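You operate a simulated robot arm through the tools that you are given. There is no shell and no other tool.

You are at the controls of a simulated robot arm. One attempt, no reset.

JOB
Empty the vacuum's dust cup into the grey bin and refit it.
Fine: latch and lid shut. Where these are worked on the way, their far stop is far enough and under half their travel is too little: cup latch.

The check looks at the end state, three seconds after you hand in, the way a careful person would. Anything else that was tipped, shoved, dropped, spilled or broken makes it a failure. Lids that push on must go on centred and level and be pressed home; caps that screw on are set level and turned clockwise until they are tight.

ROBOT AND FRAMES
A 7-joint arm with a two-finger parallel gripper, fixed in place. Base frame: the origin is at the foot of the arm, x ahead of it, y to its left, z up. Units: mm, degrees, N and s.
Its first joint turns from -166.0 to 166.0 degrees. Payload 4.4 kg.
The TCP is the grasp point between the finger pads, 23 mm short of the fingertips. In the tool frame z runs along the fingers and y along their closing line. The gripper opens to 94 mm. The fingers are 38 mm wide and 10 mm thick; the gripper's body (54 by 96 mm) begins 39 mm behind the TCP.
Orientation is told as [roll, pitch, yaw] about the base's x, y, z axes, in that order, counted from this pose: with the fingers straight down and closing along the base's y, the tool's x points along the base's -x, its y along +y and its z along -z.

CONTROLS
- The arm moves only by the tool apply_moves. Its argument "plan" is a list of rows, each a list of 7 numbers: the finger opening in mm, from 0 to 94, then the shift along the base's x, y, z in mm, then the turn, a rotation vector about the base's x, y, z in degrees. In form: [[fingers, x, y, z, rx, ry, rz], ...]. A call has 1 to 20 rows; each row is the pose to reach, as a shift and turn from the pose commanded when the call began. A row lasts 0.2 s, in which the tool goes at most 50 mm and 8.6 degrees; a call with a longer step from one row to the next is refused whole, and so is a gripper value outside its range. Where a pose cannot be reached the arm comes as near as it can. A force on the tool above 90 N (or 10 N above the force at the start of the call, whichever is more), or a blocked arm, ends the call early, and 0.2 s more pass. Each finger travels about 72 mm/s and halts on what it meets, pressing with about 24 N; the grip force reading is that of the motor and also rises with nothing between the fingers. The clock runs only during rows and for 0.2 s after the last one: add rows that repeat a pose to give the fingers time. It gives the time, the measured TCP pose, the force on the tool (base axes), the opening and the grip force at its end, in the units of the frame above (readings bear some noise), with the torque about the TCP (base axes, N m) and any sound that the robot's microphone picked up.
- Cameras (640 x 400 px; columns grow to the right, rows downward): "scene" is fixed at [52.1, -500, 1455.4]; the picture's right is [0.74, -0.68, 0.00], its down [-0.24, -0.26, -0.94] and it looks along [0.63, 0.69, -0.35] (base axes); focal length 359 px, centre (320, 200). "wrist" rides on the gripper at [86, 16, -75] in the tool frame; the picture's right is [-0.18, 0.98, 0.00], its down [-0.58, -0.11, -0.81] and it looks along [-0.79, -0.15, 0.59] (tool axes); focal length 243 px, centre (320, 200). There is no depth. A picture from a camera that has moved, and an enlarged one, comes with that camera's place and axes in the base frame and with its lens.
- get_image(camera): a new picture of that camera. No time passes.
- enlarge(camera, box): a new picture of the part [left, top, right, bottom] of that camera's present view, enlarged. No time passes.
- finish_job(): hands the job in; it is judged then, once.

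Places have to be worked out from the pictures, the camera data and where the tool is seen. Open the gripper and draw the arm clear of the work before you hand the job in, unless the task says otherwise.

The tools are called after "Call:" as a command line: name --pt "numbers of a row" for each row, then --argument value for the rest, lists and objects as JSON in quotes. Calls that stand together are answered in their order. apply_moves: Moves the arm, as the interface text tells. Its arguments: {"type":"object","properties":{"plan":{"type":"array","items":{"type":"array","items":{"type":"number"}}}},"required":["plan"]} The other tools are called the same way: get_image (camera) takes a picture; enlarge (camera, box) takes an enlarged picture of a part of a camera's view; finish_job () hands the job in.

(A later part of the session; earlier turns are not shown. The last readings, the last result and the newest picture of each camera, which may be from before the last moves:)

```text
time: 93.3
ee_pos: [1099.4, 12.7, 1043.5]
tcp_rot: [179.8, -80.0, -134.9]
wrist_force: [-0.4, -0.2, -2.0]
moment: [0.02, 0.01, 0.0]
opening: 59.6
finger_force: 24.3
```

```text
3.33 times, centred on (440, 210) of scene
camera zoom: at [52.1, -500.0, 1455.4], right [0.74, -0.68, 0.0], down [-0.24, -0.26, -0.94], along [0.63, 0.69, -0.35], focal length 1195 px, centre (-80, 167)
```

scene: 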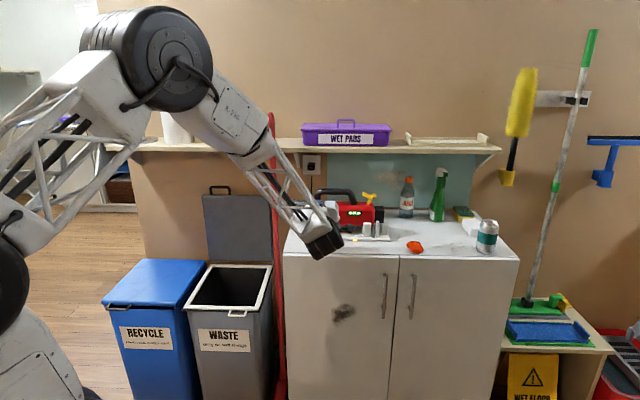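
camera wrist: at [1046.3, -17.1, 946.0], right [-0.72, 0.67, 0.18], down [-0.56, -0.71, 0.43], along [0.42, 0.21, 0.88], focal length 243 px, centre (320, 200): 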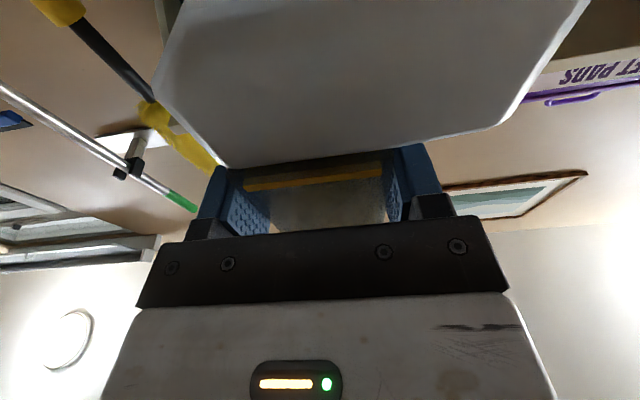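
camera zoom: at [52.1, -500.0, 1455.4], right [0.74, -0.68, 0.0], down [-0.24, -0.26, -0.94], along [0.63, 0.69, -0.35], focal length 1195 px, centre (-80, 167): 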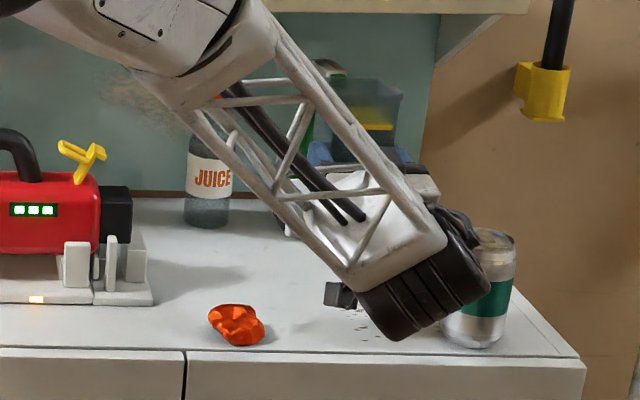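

The cup is mouth-up. The camera would be close to the cabinet edge on the way down, so I'll shift 26 mm toward me and lower to just above the worktop.

Call:
apply_moves --pt "50 -18.4 -18.4 -10 0 0 0" --pt "50 -18.4 -18.4 -40 0 0 0" --pt "50 -18.4 -18.4 -70 0 0 0" --pt "50 -18.4 -18.4 -90 0 0 0"

Call:
enlarge --camera "scene" --box '[400, 190, 520, 280]'

Call:
get_image --camera "wrist"

```text
time: 94.3
ee_pos: [1081.5, -6.2, 954.7]
tcp_rot: [-179.3, -79.9, -135.7]
wrist_force: [0.5, 0.2, -1.2]
moment: [-0.05, 0.02, 0.0]
opening: 59.7
finger_force: 24.0
```

```text
4.44 times, centred on (460, 235) of scene
camera zoom: at [52.1, -500.0, 1455.4], right [0.74, -0.68, 0.0], down [-0.24, -0.26, -0.94], along [0.63, 0.69, -0.35], focal length 1594 px, centre (-302, 44)
```

zoom: 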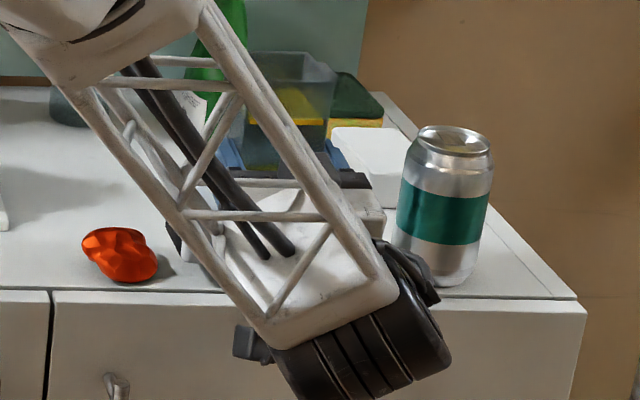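

```text
taken
camera wrist: at [1028.3, -36.3, 856.5], right [-0.72, 0.67, 0.18], down [-0.56, -0.71, 0.43], along [0.42, 0.21, 0.88], focal length 243 px, centre (320, 200)
```

wrist: 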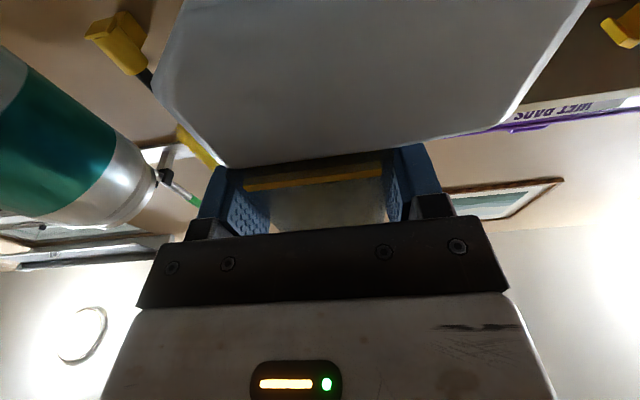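

Call:
apply_moves --pt "50 0 0 -4 0 0 0" --pt "50 0 0 -8 0 0 0" --pt "50 0 0 -12 0 0 0"

```text
time: 95.1
ee_pos: [1079.5, -7.2, 942.6]
tcp_rot: [-179.4, -79.9, -135.6]
wrist_force: [0.3, 0.5, -1.1]
moment: [-0.06, 0.0, 0.05]
opening: 59.9
finger_force: 24.2
```

Call:
apply_moves --pt "50 0 0 -3 0 0 0" --pt "50 0 0 -6 0 0 0"

Call:
enlarge --camera "scene" --box '[400, 190, 520, 280]'

```text
time: 95.7
ee_pos: [1081.4, -7.0, 937.9]
tcp_rot: [-178.9, -79.8, -136.0]
wrist_force: [-1.9, 1.1, 9.0]
moment: [0.01, 0.04, 0.03]
opening: 59.9
finger_force: 24.1
```

```text
4.44 times, centred on (460, 235) of scene
camera zoom: at [52.1, -500.0, 1455.4], right [0.74, -0.68, 0.0], down [-0.24, -0.26, -0.94], along [0.63, 0.69, -0.35], focal length 1594 px, centre (-302, 44)
```

zoom: 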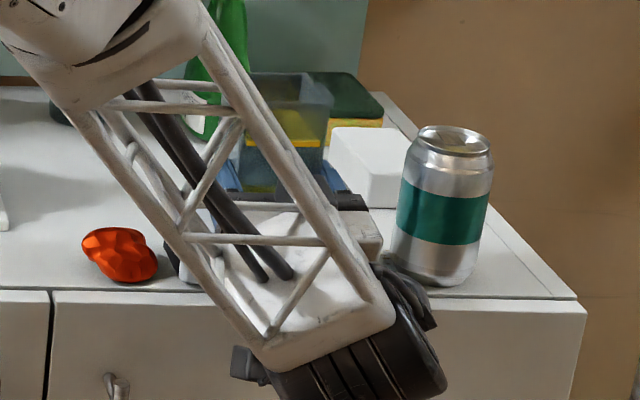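

The cap has touched down (about 10 N). I'll open the fingers to release it, then check that it stands.

Call:
apply_moves --pt "50 0 0 1 0 0 0" --pt "64 0 0 1 0 0 0" --pt "72 0 0 1 0 0 0" --pt "80 0 0 1 0 0 0" --pt "84 0 0 1 0 0 0"

Call:
get_image --camera "wrist"

Call:
enlarge --camera "scene" --box '[400, 190, 520, 280]'

```text
time: 96.9
ee_pos: [1080.8, -5.0, 936.4]
tcp_rot: [-179.5, -79.9, -135.6]
wrist_force: [-0.3, -0.5, 0.3]
moment: [-0.01, 0.01, 0.03]
opening: 84.0
finger_force: 0.0
```

```text
taken
camera wrist: at [1028.2, -36.2, 839.2], right [-0.72, 0.67, 0.18], down [-0.56, -0.71, 0.43], along [0.42, 0.21, 0.88], focal length 243 px, centre (320, 200)
```

wrist: 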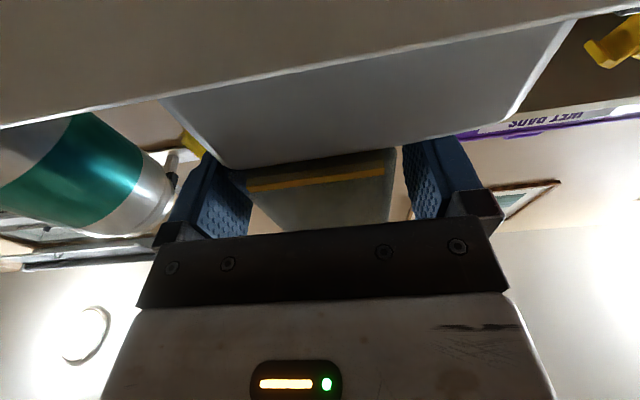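

```text
4.44 times, centred on (460, 235) of scene
camera zoom: at [52.1, -500.0, 1455.4], right [0.74, -0.68, 0.0], down [-0.24, -0.26, -0.94], along [0.63, 0.69, -0.35], focal length 1594 px, centre (-302, 44)
```

zoom: 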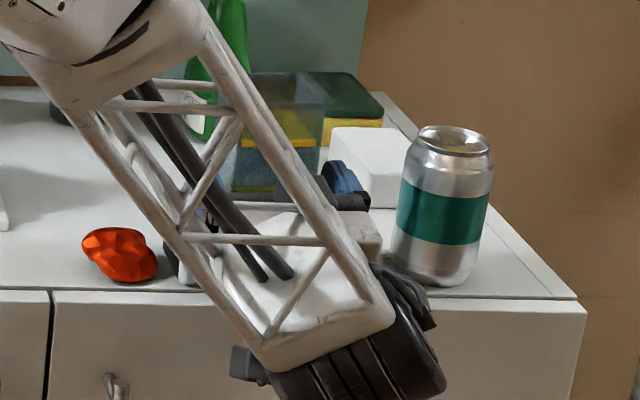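

The cup stands on its cap. I'll back straight out, re-pitch the tool to point 9° downward, and approach again so that, once level, the hand comes from the left of the orange object.

Call:
apply_moves --pt "84 -14 -14 0 0 0 0" --pt "84 -28 -28 0 0 0 0" --pt "84 -42.4 -42.4 1 0 0 0" --pt "84 -42.4 -42.4 1 -4.5 4.5 0" --pt "84 -42.4 -42.4 1 -9 9 0" --pt "84 -42.4 -42.4 1 -13.4 13.4 0"

Call:
get_image --camera "wrist"

Call:
enlarge --camera "scene" --box '[400, 190, 520, 280]'

```text
time: 98.3
ee_pos: [1037.7, -48.8, 938.6]
tcp_rot: [-0.7, -80.9, 45.7]
wrist_force: [-0.2, -0.3, -0.7]
moment: [-0.04, -0.04, 0.0]
opening: 84.2
finger_force: 0.1
```

```text
taken
camera wrist: at [965.0, -99.0, 864.5], right [-0.68, 0.72, 0.18], down [-0.42, -0.57, 0.7], along [0.6, 0.4, 0.69], focal length 243 px, centre (320, 200)
```

wrist: 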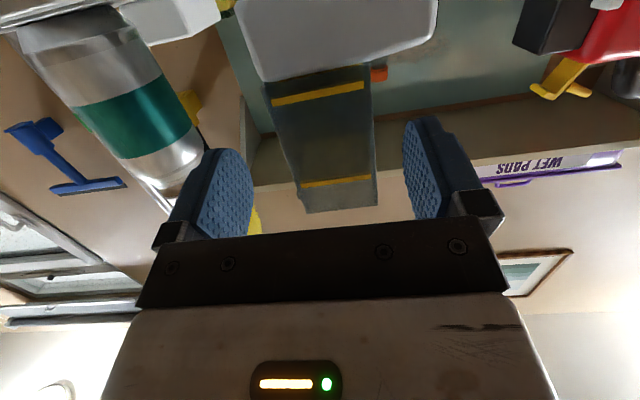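

```text
4.44 times, centred on (460, 235) of scene
camera zoom: at [52.1, -500.0, 1455.4], right [0.74, -0.68, 0.0], down [-0.24, -0.26, -0.94], along [0.63, 0.69, -0.35], focal length 1594 px, centre (-302, 44)
```

zoom: 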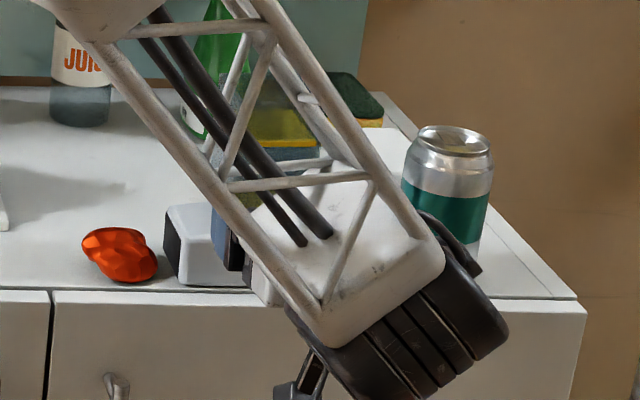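

The cup is standing upright and well placed between the fingers' lines. I'll advance along the tool axis to grip about 9 mm nearer the cap than before.

Call:
apply_moves --pt "84 12 12.2 -2.9 0 0 0" --pt "84 24 24.4 -5.8 0 0 0" --pt "84 36 36.6 -8.7 0 0 0" --pt "84 48.2 48.9 -11.6 0 0 0"

Call:
get_image --camera "wrist"

Call:
enlarge --camera "scene" --box '[400, 190, 520, 280]'

```text
time: 99.3
ee_pos: [1086.4, 1.4, 925.8]
tcp_rot: [-0.8, -81.1, 45.7]
wrist_force: [-1.3, -1.1, 3.2]
moment: [0.14, 0.11, 0.09]
opening: 84.3
finger_force: 0.3
```

```text
taken
camera wrist: at [1013.1, -49.4, 852.7], right [-0.68, 0.72, 0.18], down [-0.42, -0.58, 0.7], along [0.6, 0.4, 0.69], focal length 243 px, centre (320, 200)
```

wrist: 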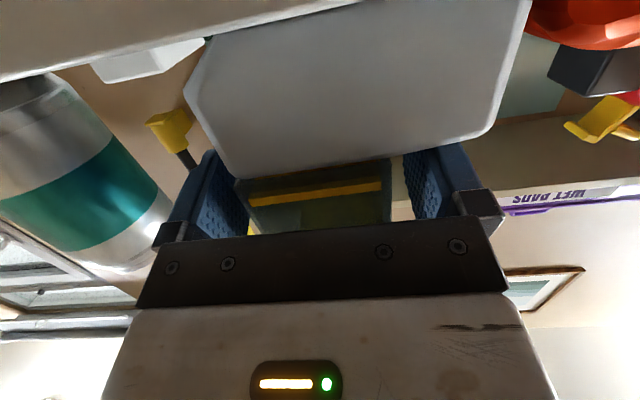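

```text
4.44 times, centred on (460, 235) of scene
camera zoom: at [52.1, -500.0, 1455.4], right [0.74, -0.68, 0.0], down [-0.24, -0.26, -0.94], along [0.63, 0.69, -0.35], focal length 1594 px, centre (-302, 44)
```

zoom: 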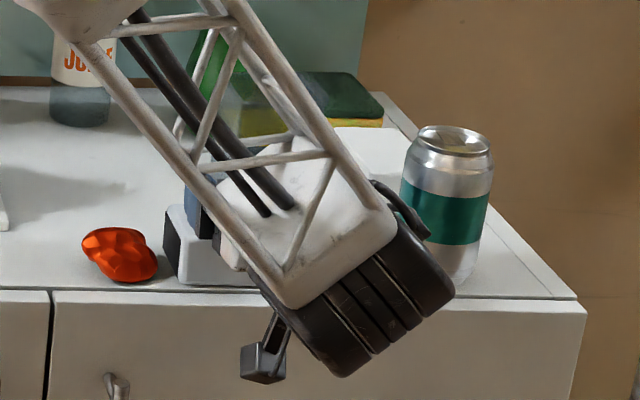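

A slight contact (about 3 N) shows the fingers just touch the cap's lip. I'll raise 2 mm and then close.

Call:
apply_moves --pt "84 0 0 2 0 0 0" --pt "84 0 0 2 0 0 0"

Call:
apply_moves --pt "70 0 0 0 0 0 0" --pt "58 0 0 0 0 0 0" --pt "50 0 0 0 0 0 0" --pt "50 0 0 0 0 0 0" --pt "50 0 0 0 0 0 0"

Call:
get_image --camera "wrist"

```text
time: 99.9
ee_pos: [1086.4, 1.3, 927.3]
tcp_rot: [-0.6, -81.1, 45.6]
wrist_force: [0.3, 0.5, -0.7]
moment: [0.04, 0.0, -0.02]
opening: 84.0
finger_force: 0.1
```

```text
time: 101.1
ee_pos: [1086.0, 1.1, 926.8]
tcp_rot: [-0.9, -81.1, 45.9]
wrist_force: [1.0, -1.4, 6.9]
moment: [0.0, -0.41, -0.09]
opening: 59.9
finger_force: 24.0
```

```text
taken
camera wrist: at [1013.3, -49.4, 854.9], right [-0.68, 0.72, 0.18], down [-0.42, -0.58, 0.7], along [0.6, 0.4, 0.69], focal length 243 px, centre (320, 200)
```

wrist: 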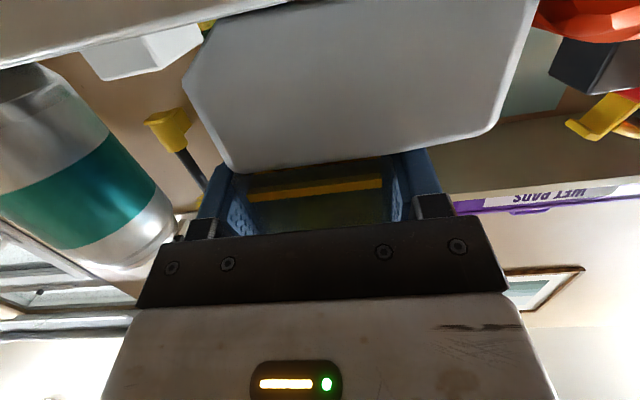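

Re-gripped at 60 mm. I'll lift, shift left away from the can, and roll the cup back to level.

Call:
apply_moves --pt "50 0 0 8 0 0 0" --pt "50 0 0 30 0 0 0" --pt "50 0 0 60 0 0 0" --pt "50 -14 14 85 0 0 0" --pt "50 -28 28 100 0 0 0" --pt "50 -28 28 100 -5.3 -5.3 0" --pt "50 -28 28 100 -10.6 -10.6 0" --pt "50 -28 28 100 -15.9 -15.9 0" --pt "50 -28 28 100 -21.2 -21.2 0" --pt "50 -28 28 100 -26.5 -26.5 0" --pt "50 -28 28 100 -31.8 -31.8 0" --pt "50 -28 28 100 -37.1 -37.1 0" --pt "50 -28 28 100 -42.4 -42.4 0" --pt "50 -28 28 100 -47.7 -47.7 0" --pt "50 -28 28 100 -53 -53 0" --pt "50 -28 28 100 -58.3 -58.3 0" --pt "50 -28 28 100 -63.64 -63.64 0"

Call:
get_image --camera "wrist"

Call:
enlarge --camera "scene" --box '[340, 160, 520, 280]'

```text
time: 104.7
ee_pos: [1058.7, 29.8, 1029.2]
tcp_rot: [-90.0, 0.2, 126.0]
wrist_force: [0.4, 0.7, -1.2]
moment: [0.01, 0.03, -0.02]
opening: 60.0
finger_force: 24.2
```

```text
taken
camera wrist: at [1049.0, -85.6, 1013.6], right [-0.11, 0.15, -0.98], down [-0.99, 0.0, 0.11], along [0.01, 0.99, 0.15], focal length 243 px, centre (320, 200)
```

wrist: 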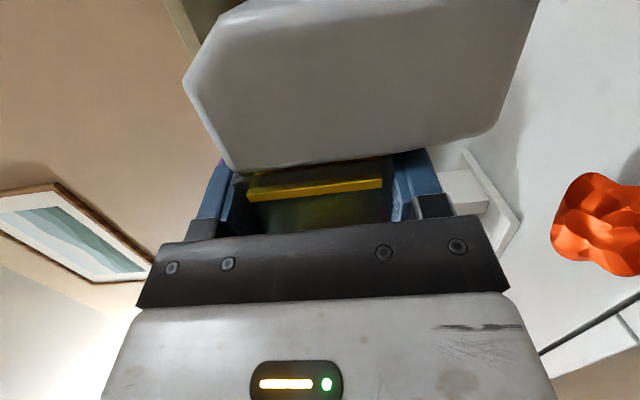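

```text
3.33 times, centred on (430, 220) of scene
camera zoom: at [52.1, -500.0, 1455.4], right [0.74, -0.68, 0.0], down [-0.24, -0.26, -0.94], along [0.63, 0.69, -0.35], focal length 1195 px, centre (-47, 133)
```

zoom: 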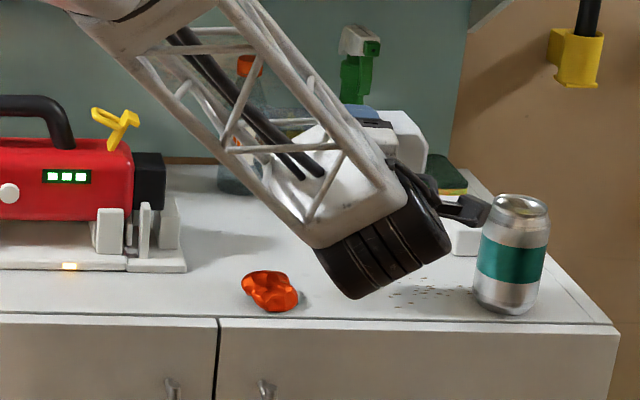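

Level again with the hand now angled from the left. I'll compare the cup's position in the grip with the first grip using the same close-up box.

Call:
enlarge --camera "wrist" --box '[200, 130, 560, 300]'

```text
1.78 times, centred on (380, 215) of wrist
camera zoom: at [1049.0, -85.6, 1013.6], right [-0.11, 0.15, -0.98], down [-0.99, 0.0, 0.11], along [0.01, 0.99, 0.15], focal length 431 px, centre (213, 173)
```

zoom: 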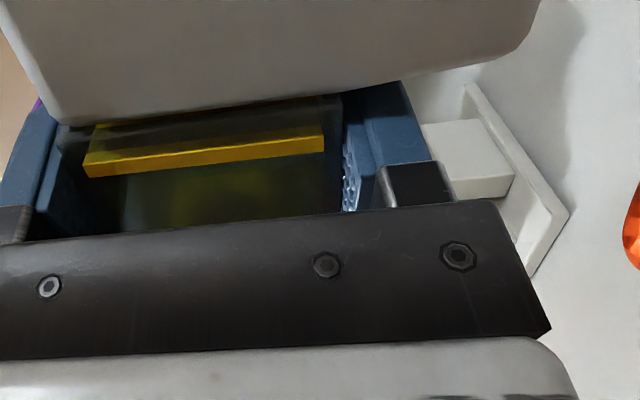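

The same band now sits about 6 mm deeper and 7 mm further along than in the first grip, so the seat should be at about TCP U≈619, V≈888.6, z≈940. To keep the body above the orange object on entry, I'll start slightly high with the mouth tipped down 5.5° and level out as the cup slides on. Moving to the pre-insert pose.

Call:
apply_moves --pt "50 10 24 -3 0 0 0" --pt "50 20 47 -7 0 0 0" --pt "50 30 71 -11 0 0 0" --pt "50 40 94 -15 0 0 0" --pt "50 48.5 119.7 -19 0 0 0" --pt "50 46 122 -45 -1.5 -1.1 0" --pt "50 44 124 -68 -3 -2.2 0" --pt "50 42 126.1 -79.8 -4.45 -3.23 0" --pt "50 42 126.1 -79.8 -4.45 -3.23 0"

Call:
enlarge --camera "scene" --box '[380, 195, 420, 230]'

Call:
enlarge --camera "scene" --box '[340, 180, 480, 270]'

Call:
get_image --camera "wrist"

```text
time: 106.7
ee_pos: [1100.7, 154.7, 949.3]
tcp_rot: [-90.0, 5.7, 126.1]
wrist_force: [0.6, 0.6, -1.6]
moment: [0.02, 0.0, 0.01]
opening: 59.8
finger_force: 23.7
```

```text
11.43 times, centred on (400, 212) of scene
camera zoom: at [52.1, -500.0, 1455.4], right [0.74, -0.68, 0.0], down [-0.24, -0.26, -0.94], along [0.63, 0.69, -0.35], focal length 4098 px, centre (-594, 57)
```

zoom: 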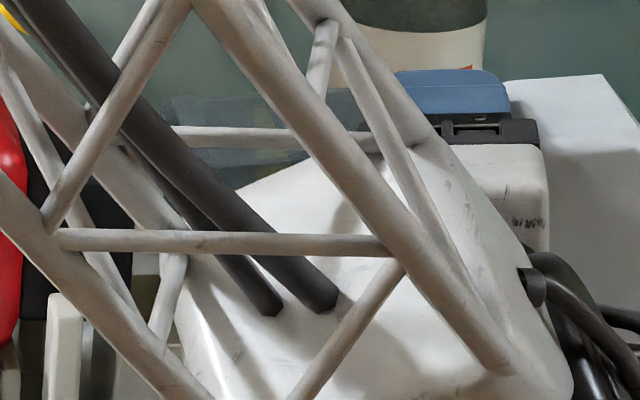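

```text
4.44 times, centred on (410, 225) of scene
camera zoom: at [52.1, -500.0, 1455.4], right [0.74, -0.68, 0.0], down [-0.24, -0.26, -0.94], along [0.63, 0.69, -0.35], focal length 1594 px, centre (-80, 89)
```

zoom: 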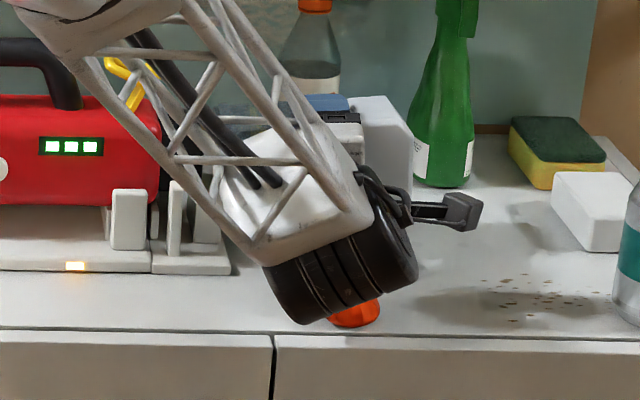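

```text
taken
camera wrist: at [1091.7, 40.1, 941.5], right [-0.05, 0.07, -1.0], down [-1.0, 0.0, 0.05], along [0.0, 1.0, 0.07], focal length 243 px, centre (320, 200)
```

wrist: 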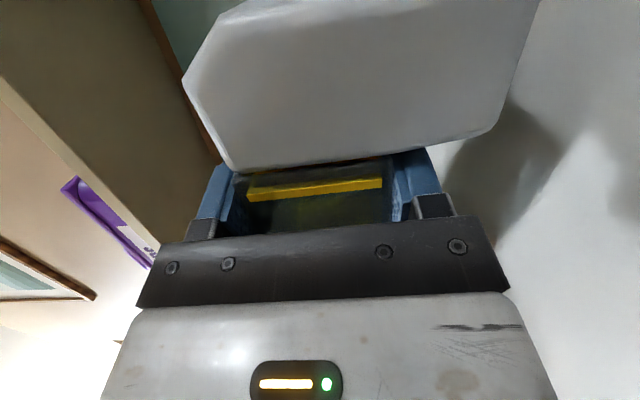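

Pre-insert pose reached with no contact. Now I'll ease the mouth up to the spigot and start over it, checking the forces.

Call:
apply_moves --pt "50 -4 4 0 0 0 0" --pt "50 -8 8 0 0 0 0" --pt "50 -11.3 11.3 0 0 0 0"

Call:
apply_moves --pt "50 -2.1 2.1 -0.5 0.3 0.22 0" --pt "50 -4.2 4.2 -1 0.6 0.44 0" --pt "50 -4.2 4.2 -1 0.6 0.44 0"

```text
time: 107.5
ee_pos: [1089.1, 166.7, 949.7]
tcp_rot: [-90.1, 5.6, 126.1]
wrist_force: [0.8, -0.5, -1.9]
moment: [0.03, 0.05, 0.0]
opening: 59.6
finger_force: 24.4
```

```text
time: 108.3
ee_pos: [1085.1, 169.9, 947.0]
tcp_rot: [-90.0, 4.9, 126.0]
wrist_force: [0.4, 1.4, -1.3]
moment: [-0.01, 0.04, 0.0]
opening: 60.2
finger_force: 23.9
```

No resistance, and by my estimate the mouth is already a few millimetres over the spigot. Continuing while levelling out.

Call:
apply_moves --pt "50 -2.5 2.5 -0.8 0.4 0.29 0" --pt "50 -5 5 -1.8 0.8 0.58 0" --pt "50 -5 5 -1.8 0.8 0.58 0"

Call:
apply_moves --pt "50 -2.3 2.3 -1 0.54 0.39 0" --pt "50 -4.6 4.6 -2 1.08 0.78 0" --pt "50 -7 7 -3.2 1.6 1.17 0" --pt "50 -7 7 -3.2 1.6 1.17 0"

Call:
enlarge --camera "scene" --box '[340, 180, 480, 270]'

Call:
get_image --camera "wrist"

```text
time: 109.1
ee_pos: [1079.5, 175.5, 945.7]
tcp_rot: [-90.0, 3.9, 126.0]
wrist_force: [-1.0, -0.9, -1.1]
moment: [0.01, 0.0, 0.01]
opening: 59.7
finger_force: 23.8
```

```text
time: 110.1
ee_pos: [1072.6, 182.5, 944.7]
tcp_rot: [-90.1, 1.9, 126.1]
wrist_force: [-0.1, -1.9, -1.8]
moment: [-0.05, -0.03, 0.0]
opening: 59.9
finger_force: 24.0
```

```text
4.44 times, centred on (410, 225) of scene
camera zoom: at [52.1, -500.0, 1455.4], right [0.74, -0.68, 0.0], down [-0.24, -0.26, -0.94], along [0.63, 0.69, -0.35], focal length 1594 px, centre (-80, 89)
```

zoom: 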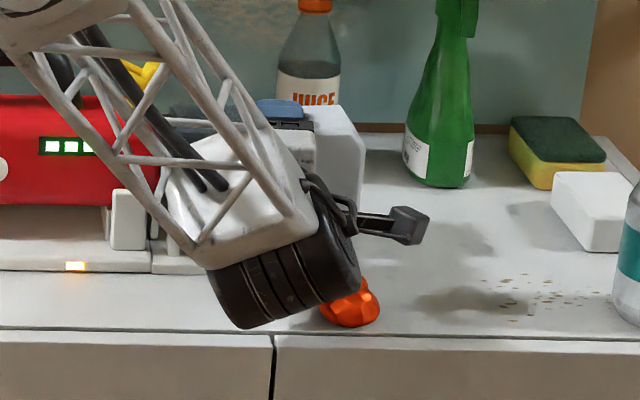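

```text
taken
camera wrist: at [1064.0, 67.6, 930.1], right [-0.09, 0.12, -0.99], down [-1.0, 0.0, 0.09], along [0.01, 0.99, 0.12], focal length 243 px, centre (320, 200)
```

wrist: 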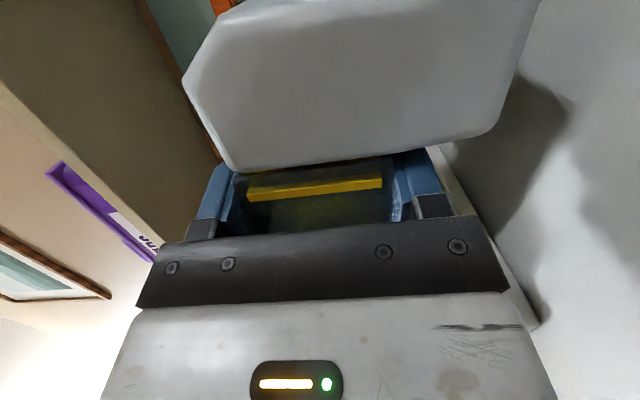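

Still no resistance, and the vacuum isn't moving. I'll continue to near the end stop while bringing the cup fully level.

Call:
apply_moves --pt "50 -2.6 2.6 -1.2 0.6 0.42 0" --pt "50 -5.2 5.2 -2.4 1.2 0.85 0" --pt "50 -5.2 5.2 -2.4 1.5 1.1 0"

Call:
apply_moves --pt "50 -1.8 1.8 -0.5 0 0 0" --pt "50 -3.5 3.5 -1 0 0 0" --pt "50 -3.5 3.5 -1 0 0 0"

```text
time: 110.9
ee_pos: [1067.4, 188.4, 941.2]
tcp_rot: [-90.1, 0.0, 126.2]
wrist_force: [-0.2, 0.1, -0.7]
moment: [0.02, 0.05, 0.0]
opening: 59.9
finger_force: 24.3
```

```text
time: 111.7
ee_pos: [1065.6, 190.1, 940.5]
tcp_rot: [-89.9, 0.0, 126.0]
wrist_force: [10.0, -10.7, -0.6]
moment: [0.07, 0.07, 0.18]
opening: 59.8
finger_force: 23.8
```

The cup has met the vacuum's face at the expected place (about 15 N at U≈619). I'll check the joint in the pictures before releasing.

Call:
enlarge --camera "scene" --box '[350, 185, 420, 240]'

Call:
enlarge --camera "wrist" --box '[160, 120, 560, 320]'

```text
7.27 times, centred on (385, 212) of scene
camera zoom: at [52.1, -500.0, 1455.4], right [0.74, -0.68, 0.0], down [-0.24, -0.26, -0.94], along [0.63, 0.69, -0.35], focal length 2608 px, centre (-153, 109)
```

zoom: 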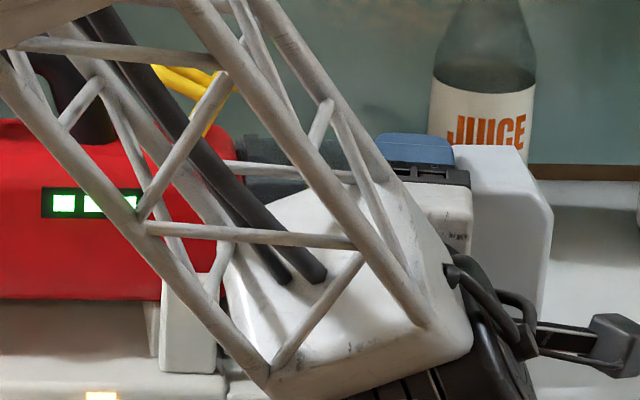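

```text
1.60 times, centred on (360, 220) of wrist
camera zoom: at [1055.5, 75.5, 923.7], right [-0.11, 0.15, -0.98], down [-0.99, 0.0, 0.11], along [0.01, 0.99, 0.15], focal length 388 px, centre (256, 168)
```

zoom: 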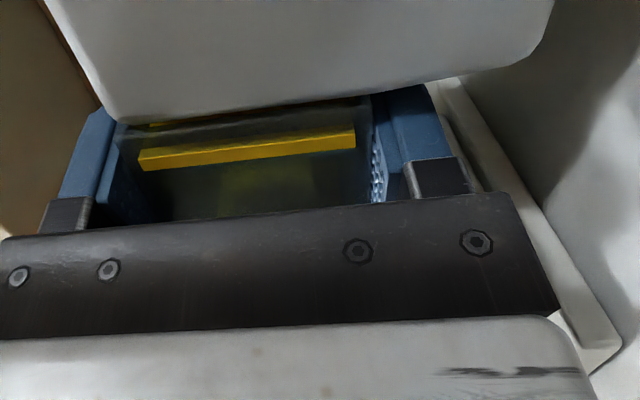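

Call:
apply_moves --pt "50 0 0 -0.8 0 0 0" --pt "50 0 0 -1.6 0 0 0" --pt "50 0 0 -1.6 0 0 0"

```text
time: 112.5
ee_pos: [1065.2, 190.6, 939.5]
tcp_rot: [-90.1, 0.1, 126.0]
wrist_force: [8.6, -13.9, 11.9]
moment: [0.32, 0.43, 0.1]
opening: 59.7
finger_force: 23.8
```

The cup now rests on its seat (about 12 N). I'll open the fingers and see that it stays in place.

Call:
apply_moves --pt "62 0 0 0.5 0 0 0" --pt "70 0 0 0.5 0 0 0" --pt "80 0 0 0.5 0 0 0" --pt "86 0 0 0.5 0 0 0" --pt "86 0 0 0.5 0 0 0"

Call:
get_image --camera "wrist"

Call:
enlarge --camera "scene" --box '[350, 185, 420, 240]'

```text
time: 113.7
ee_pos: [1064.7, 189.9, 939.2]
tcp_rot: [-90.0, 0.0, 126.1]
wrist_force: [0.1, -0.4, -0.4]
moment: [0.0, 0.02, 0.02]
opening: 85.9
finger_force: 0.1
```

```text
taken
camera wrist: at [1055.1, 76.9, 922.4], right [-0.11, 0.15, -0.98], down [-0.99, -0.01, 0.11], along [0.01, 0.99, 0.15], focal length 243 px, centre (320, 200)
```

wrist: 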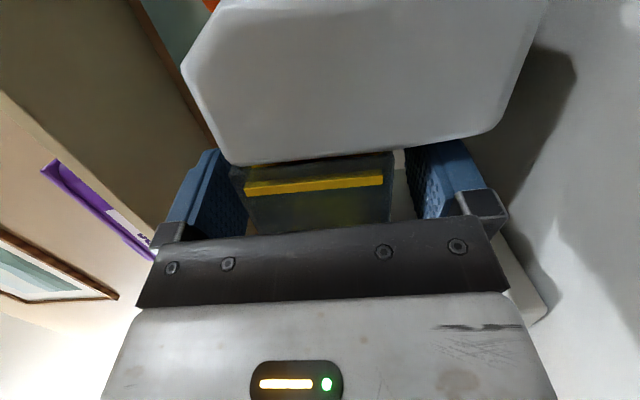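

```text
7.27 times, centred on (385, 212) of scene
camera zoom: at [52.1, -500.0, 1455.4], right [0.74, -0.68, 0.0], down [-0.24, -0.26, -0.94], along [0.63, 0.69, -0.35], focal length 2608 px, centre (-153, 109)
```

zoom: 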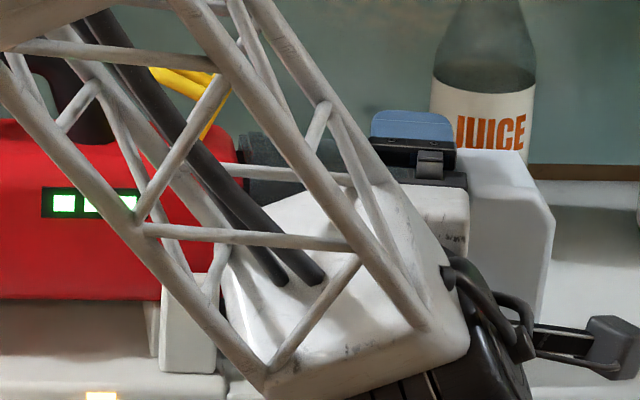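

The cup stays on by itself. I'll withdraw straight back along the tool axis and look at the joint from a distance.

Call:
apply_moves --pt "86 -12 -8.8 0 0 0 0" --pt "86 -32 -23.5 0 0 0 0" --pt "86 -56 -41 0 0 0 0" --pt "86 -84 -61 4 0 0 0" --pt "86 -116 -84 14 0 0 0" --pt "86 -146 -106 40 0 0 0" --pt "86 -160 -116 80 0 0 0"

Call:
get_image --camera "wrist"

Call:
enlarge --camera "scene" --box '[290, 170, 450, 270]'

```text
time: 115.3
ee_pos: [904.1, 73.4, 1019.6]
tcp_rot: [-89.9, 0.0, 126.1]
wrist_force: [0.7, 0.3, -1.4]
moment: [0.01, -0.05, 0.01]
opening: 85.9
finger_force: 0.0
```

```text
taken
camera wrist: at [894.9, -40.4, 1003.2], right [-0.11, 0.15, -0.98], down [-0.99, -0.01, 0.11], along [0.01, 0.99, 0.15], focal length 243 px, centre (320, 200)
```

wrist: 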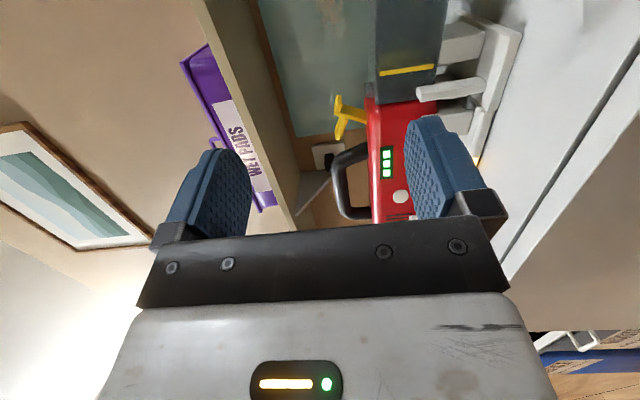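

```text
4.00 times, centred on (370, 220) of scene
camera zoom: at [52.1, -500.0, 1455.4], right [0.74, -0.68, 0.0], down [-0.24, -0.26, -0.94], along [0.63, 0.69, -0.35], focal length 1434 px, centre (120, 120)
```

zoom: 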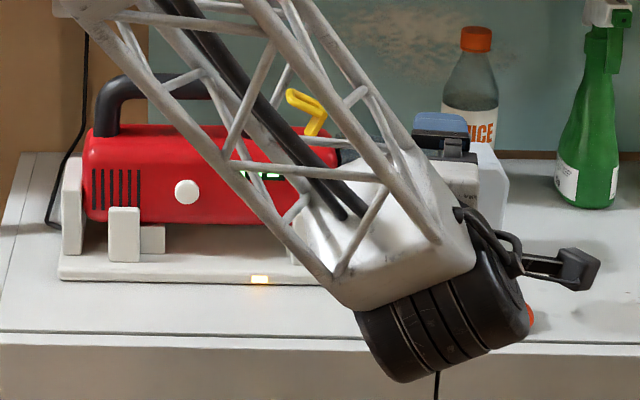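

Call:
enlarge --camera "wrist" --box '[320, 0, 520, 130]'

```text
3.08 times, centred on (420, 65) of wrist
camera zoom: at [894.9, -40.4, 1003.2], right [-0.11, 0.15, -0.98], down [-0.99, -0.01, 0.11], along [0.01, 0.99, 0.15], focal length 746 px, centre (12, 615)
```

zoom: 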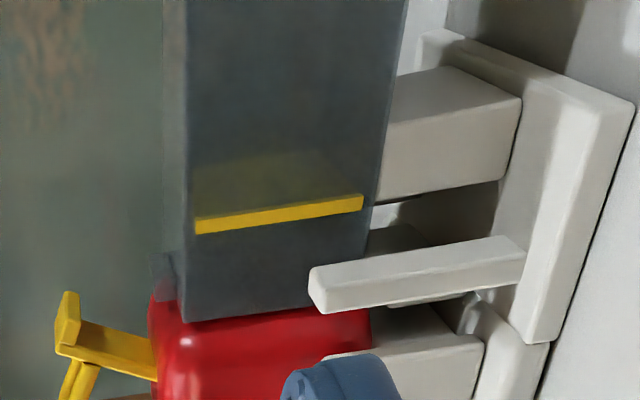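

The joint shows no gap, so the cup is fully on. Next is the latch: I'll turn the tool back to the 45°-down orientation in front of it and look at its exact position.

Call:
apply_moves --pt "86 0.8 7 10 3.45 6.78 -2.35" --pt "86 1.6 14 20 6.9 13.55 -4.7" --pt "80 2.4 21 30 10.35 20.3 -7.05" --pt "70 3.2 28 40 13.8 27.1 -9.4" --pt "60 4 35 48 17.25 33.9 -11.75" --pt "50 4.8 42 55 20.7 40.65 -14.1" --pt "40 5.5 49 60 24.15 47.4 -16.45" --pt "40 6.3 56 65 27.6 54.2 -18.8" --pt "40 7.1 63 65 31.05 61 -21.15" --pt "40 7.9 70 65 34.5 67.75 -23.5" --pt "40 8.7 77 65 37.95 74.5 -25.85" --pt "40 9.5 83.6 65 41.4 81.3 -28.2"

Call:
get_image --camera "wrist"

Call:
enlarge --camera "scene" --box '[290, 170, 450, 270]'

```text
time: 117.9
ee_pos: [913.1, 158.4, 1083.6]
tcp_rot: [0.1, -45.0, 44.9]
wrist_force: [0.4, -0.1, -0.9]
moment: [-0.04, 0.0, -0.01]
opening: 39.9
finger_force: 0.2
```

```text
taken
camera wrist: at [821.2, 88.5, 1075.3], right [-0.6, 0.79, 0.13], down [-0.03, -0.19, 0.98], along [0.8, 0.59, 0.14], focal length 243 px, centre (320, 200)
```

wrist: 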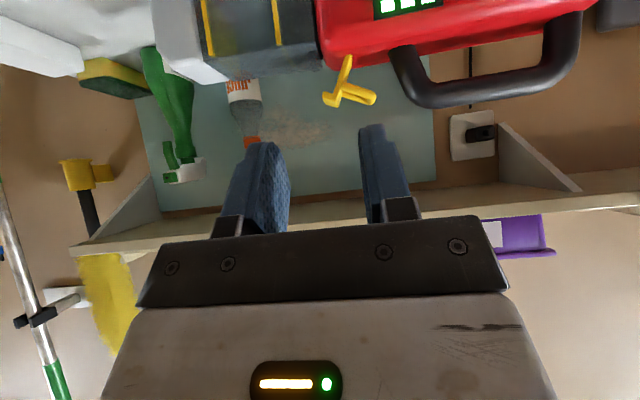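

```text
4.00 times, centred on (370, 220) of scene
camera zoom: at [52.1, -500.0, 1455.4], right [0.74, -0.68, 0.0], down [-0.24, -0.26, -0.94], along [0.63, 0.69, -0.35], focal length 1434 px, centre (120, 120)
```

zoom: 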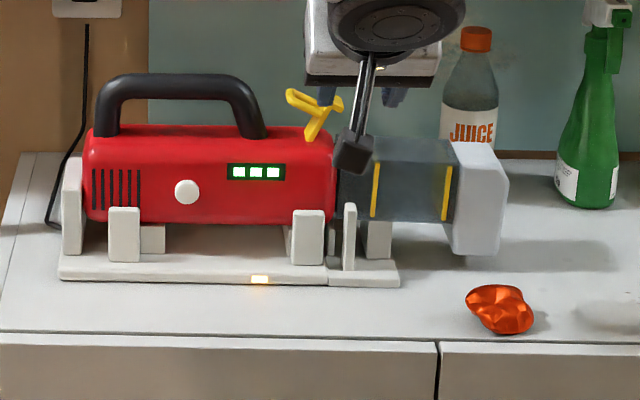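

Call:
enlarge --camera "wrist" --box '[260, 20, 420, 140]'

```text
3.33 times, centred on (340, 80) of wrist
camera zoom: at [821.2, 88.5, 1075.3], right [-0.6, 0.79, 0.13], down [-0.03, -0.19, 0.98], along [0.8, 0.59, 0.14], focal length 809 px, centre (253, 600)
```

zoom: 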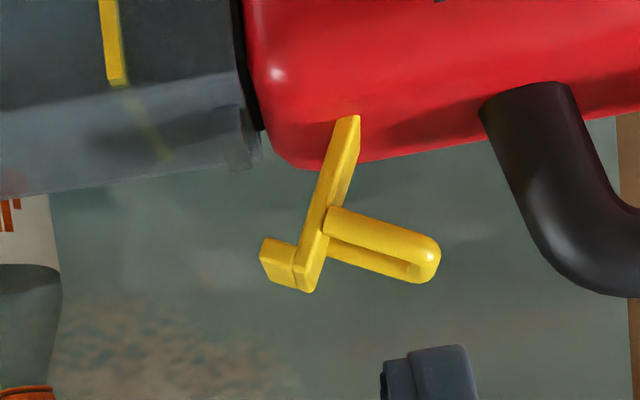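

The latch stands at about 66°, with its plate end near (U 524, z 1027) and its loop pointing left. I'll use the left finger of the partly open gripper in the corner between loop and plate to swing it down. First I'll position above it.

Call:
apply_moves --pt "40 32 28 1 0 0 0" --pt "40 64 56 1 0 0 0" --pt "40 95.7 84.4 1 0 0 0" --pt "40 95.7 84.4 -18 0 0 0"

Call:
enlarge --camera "wrist" --box '[200, 0, 460, 170]'

Call:
enlarge --camera "scene" --box '[340, 160, 440, 222]'

```text
time: 118.9
ee_pos: [1009.3, 242.1, 1065.6]
tcp_rot: [0.0, -45.2, 45.1]
wrist_force: [-0.3, 0.0, 0.8]
moment: [-0.01, 0.04, -0.01]
opening: 39.9
finger_force: 0.0
```

```text
2.35 times, centred on (330, 85) of wrist
camera zoom: at [917.9, 173.7, 1057.4], right [-0.6, 0.79, 0.13], down [-0.04, -0.19, 0.98], along [0.8, 0.59, 0.14], focal length 571 px, centre (296, 471)
```

zoom: 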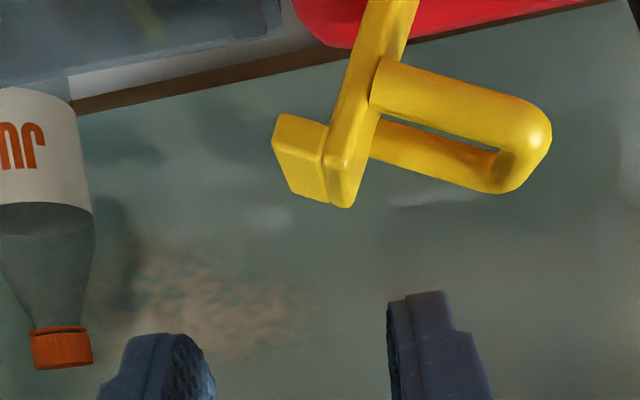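

```text
6.40 times, centred on (390, 191) of scene
camera zoom: at [52.1, -500.0, 1455.4], right [0.74, -0.68, 0.0], down [-0.24, -0.26, -0.94], along [0.63, 0.69, -0.35], focal length 2295 px, centre (-128, 258)
```

zoom: 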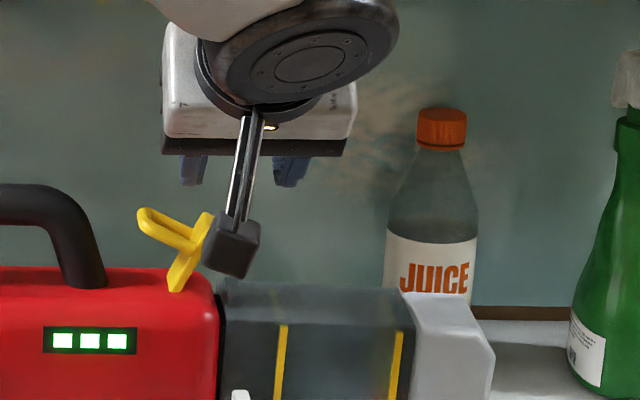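

Call:
apply_moves --pt "40 0 0 -11 0 0 0" --pt "40 0 0 -21 0 0 0" --pt "40 4.2 -4.2 -22 0 0 0" --pt "40 8.8 -8.8 -24.5 0 0 0"

Call:
enlarge --camera "wrist" --box '[200, 0, 460, 170]'

Call:
enlarge --camera "scene" --box '[340, 160, 440, 222]'

```text
time: 119.9
ee_pos: [1018.9, 233.0, 1042.8]
tcp_rot: [0.0, -45.1, 45.0]
wrist_force: [-0.4, 0.8, -0.3]
moment: [0.01, 0.0, 0.01]
opening: 40.2
finger_force: 0.3
```

```text
2.35 times, centred on (330, 85) of wrist
camera zoom: at [926.3, 164.7, 1033.6], right [-0.6, 0.79, 0.13], down [-0.04, -0.19, 0.98], along [0.8, 0.59, 0.14], focal length 571 px, centre (296, 471)
```

zoom: 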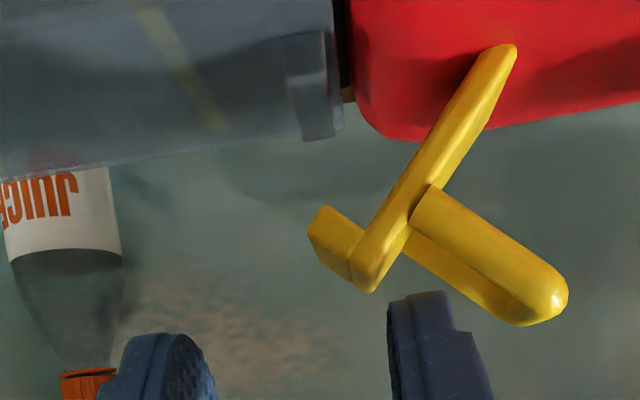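

```text
6.40 times, centred on (390, 191) of scene
camera zoom: at [52.1, -500.0, 1455.4], right [0.74, -0.68, 0.0], down [-0.24, -0.26, -0.94], along [0.63, 0.69, -0.35], focal length 2295 px, centre (-128, 258)
```

zoom: 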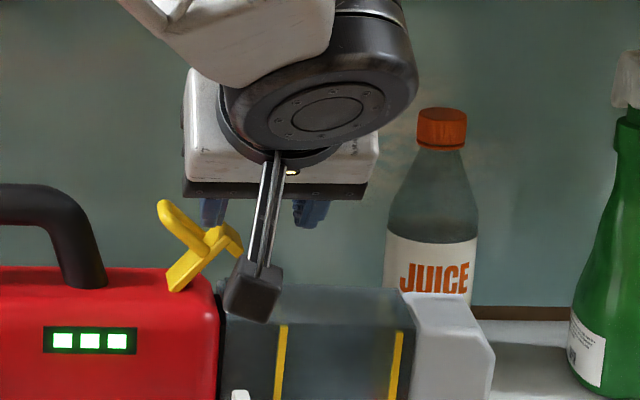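

The latch is swinging down freely. Continuing along the arc.

Call:
apply_moves --pt "40 2.5 -2.5 -3 0 0 0" --pt "40 5.1 -5.1 -6.5 0 0 0" --pt "40 7.2 -7.2 -10 0 0 0" --pt "40 9.3 -9.3 -14 0 0 0"

Call:
enlarge --camera "wrist" --box '[200, 0, 460, 170]'

```text
time: 120.9
ee_pos: [1028.2, 225.4, 1027.6]
tcp_rot: [0.0, -45.0, 45.0]
wrist_force: [8.3, -4.3, 6.4]
moment: [0.05, -0.12, -0.13]
opening: 36.1
finger_force: 0.1
```

```text
2.35 times, centred on (330, 85) of wrist
camera zoom: at [935.6, 155.4, 1019.9], right [-0.6, 0.79, 0.13], down [-0.04, -0.19, 0.98], along [0.8, 0.59, 0.14], focal length 571 px, centre (296, 471)
```

zoom: 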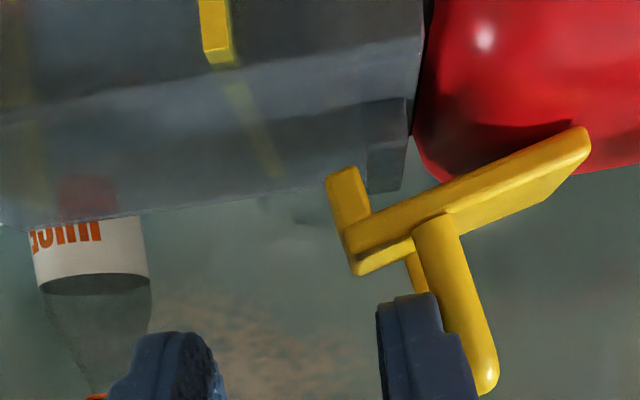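

Call:
apply_moves --pt "40 3.5 -3.5 0 0 0 0" --pt "40 5 -5 -4 0 0 0" --pt "40 6 -6 -8 0 0 0"

Call:
enlarge --camera "wrist" --box '[200, 0, 460, 170]'

```text
time: 121.7
ee_pos: [1032.8, 220.3, 1019.1]
tcp_rot: [0.1, -45.1, 45.0]
wrist_force: [3.4, -4.5, 3.9]
moment: [0.03, 0.0, 0.02]
opening: 37.6
finger_force: 0.0
```

```text
2.35 times, centred on (330, 85) of wrist
camera zoom: at [940.9, 149.6, 1010.4], right [-0.6, 0.79, 0.13], down [-0.04, -0.19, 0.98], along [0.8, 0.59, 0.14], focal length 571 px, centre (296, 471)
```

zoom: 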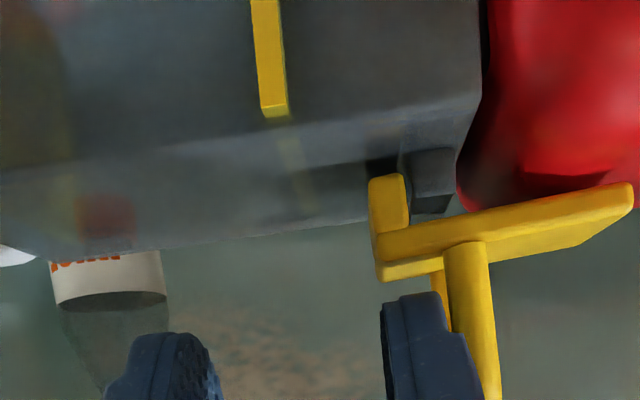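

Nearly closed, with perhaps 7° left. Pressing further down.

Call:
apply_moves --pt "40 1.4 -1.4 -3 0 0 0" --pt "40 2 -2 -6 0 0 0" --pt "40 2 -2 -8 0 0 0"

Call:
enlarge --camera "wrist" --box '[200, 0, 460, 170]'

```text
time: 122.5
ee_pos: [1036.1, 217.4, 1015.6]
tcp_rot: [-0.2, -45.3, 45.1]
wrist_force: [-0.5, -8.5, 42.2]
moment: [0.95, 0.94, 0.24]
opening: 37.9
finger_force: 0.2
```

```text
2.35 times, centred on (330, 85) of wrist
camera zoom: at [943.9, 147.8, 1006.9], right [-0.6, 0.79, 0.13], down [-0.04, -0.19, 0.98], along [0.8, 0.59, 0.15], focal length 571 px, centre (296, 471)
```

zoom: 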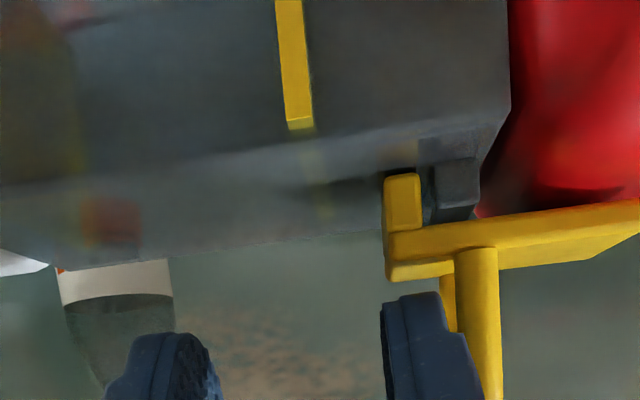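

The reaction jumped to 42 N, so the latch is down against its stop, with the hook on the outer side of the catch. I'll lift away and inspect it from the original viewpoint.

Call:
apply_moves --pt "40 0 0 10 0 0 0" --pt "40 0 0 35 0 0 0" --pt "40 -14 -14 60 0 0 0" --pt "40 -46 -46 64 0 0 0" --pt "40 -78 -78 64 0 0 0" --pt "40 -112 -76 64 0 0 0" --pt "40 -127 -62.5 64 0 0 0"

Call:
get_image --camera "wrist"

Call:
enlarge --camera "wrist" --box '[240, 20, 400, 140]'

Call:
enlarge --camera "scene" --box '[290, 170, 430, 260]'

```text
time: 124.1
ee_pos: [908.6, 153.1, 1074.1]
tcp_rot: [0.0, -45.1, 45.0]
wrist_force: [-0.2, 0.5, 0.4]
moment: [-0.02, -0.01, -0.01]
opening: 39.9
finger_force: 0.0
```

```text
taken
camera wrist: at [816.5, 84.3, 1066.2], right [-0.6, 0.79, 0.13], down [-0.04, -0.19, 0.98], along [0.8, 0.59, 0.14], focal length 243 px, centre (320, 200)
```

wrist: 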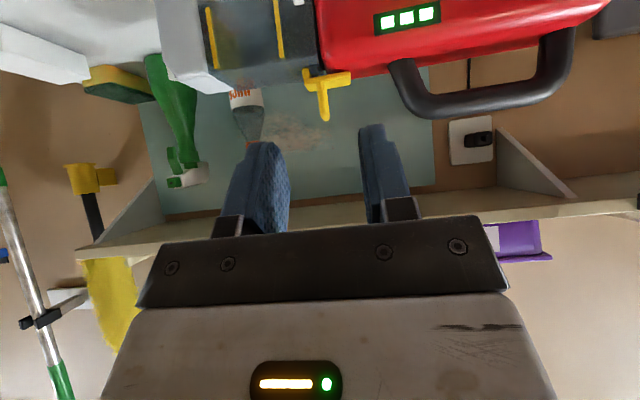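

```text
3.33 times, centred on (320, 80) of wrist
camera zoom: at [816.5, 84.3, 1066.2], right [-0.6, 0.79, 0.13], down [-0.04, -0.19, 0.98], along [0.8, 0.59, 0.14], focal length 809 px, centre (320, 600)
```

zoom: 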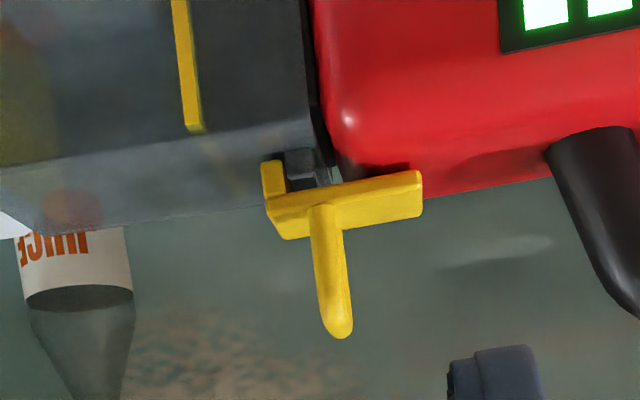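

```text
4.44 times, centred on (360, 215) of scene
camera zoom: at [52.1, -500.0, 1455.4], right [0.74, -0.68, 0.0], down [-0.24, -0.26, -0.94], along [0.63, 0.69, -0.35], focal length 1594 px, centre (142, 133)
```

zoom: 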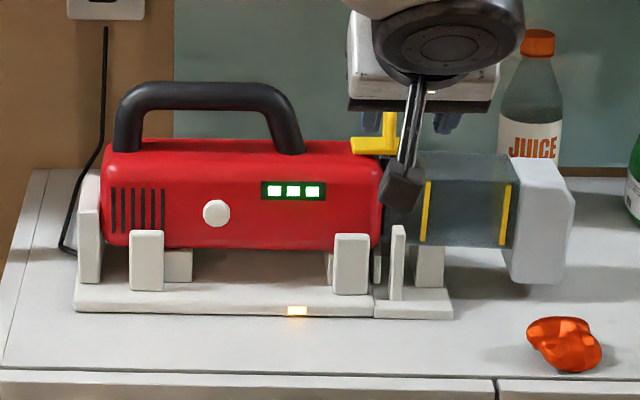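

The latch is closed just as it was at the start, with the cup seated. Now for the bin lid: I'll go back to the front of the bins, turning the tool to the orientation I used for the lid handle.

Call:
apply_moves --pt "40 -34.2 29.1 -2.4 -2.77 -5.22 3.2" --pt "40 -68.4 58.1 -4.9 -5.54 -10.44 6.4" --pt "40 -102.6 87.2 -7.3 -8.31 -15.66 9.6" --pt "40 -136.7 116.3 -9.7 -11.1 -20.9 12.8" --pt "40 -170.9 145.3 -12 -13.9 -26.1 16" --pt "40 -205.1 174.4 -14.6 -16.6 -31.3 19.2" --pt "40 -239.3 203.5 -17 -19.4 -36.6 22.4" --pt "40 -273.5 232.5 -19.4 -22.2 -41.8 25.6" --pt "40 -307.7 261.6 -21.9 -24.9 -47 28.8" --pt "40 -341.9 290.6 -24.3 -27.7 -52.2 32" --pt "40 -376 319.7 -26.7 -30.5 -57.4 35.2" --pt "40 -410.2 348.8 -29 -33.3 -62.7 38.4" --pt "40 -444.4 377.8 -31.6 -36 -67.9 41.6" --pt "40 -478.6 406.9 -34 -38.8 -73.1 44.8"

Call:
get_image --camera "wrist"

Call:
get_image --camera "scene"

```text
time: 127.1
ee_pos: [428.8, 560.9, 1039.7]
tcp_rot: [-76.0, 0.1, 135.1]
wrist_force: [-0.1, -0.4, -0.6]
moment: [0.0, -0.02, -0.02]
opening: 40.0
finger_force: 0.1
```

```text
taken
camera wrist: at [436.4, 446.1, 1042.8], right [-0.3, -0.04, -0.95], down [-0.95, -0.12, 0.3], along [-0.13, 0.99, 0.0], focal length 243 px, centre (320, 200)
```

wrist: 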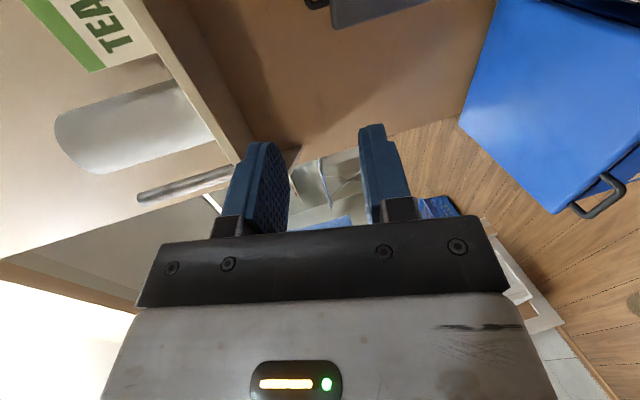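

```text
taken
```

scene: 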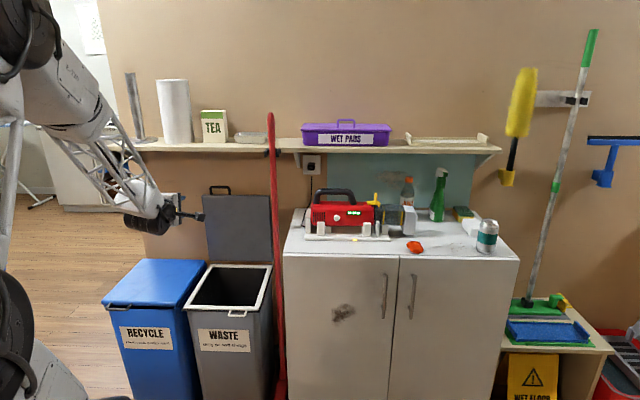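

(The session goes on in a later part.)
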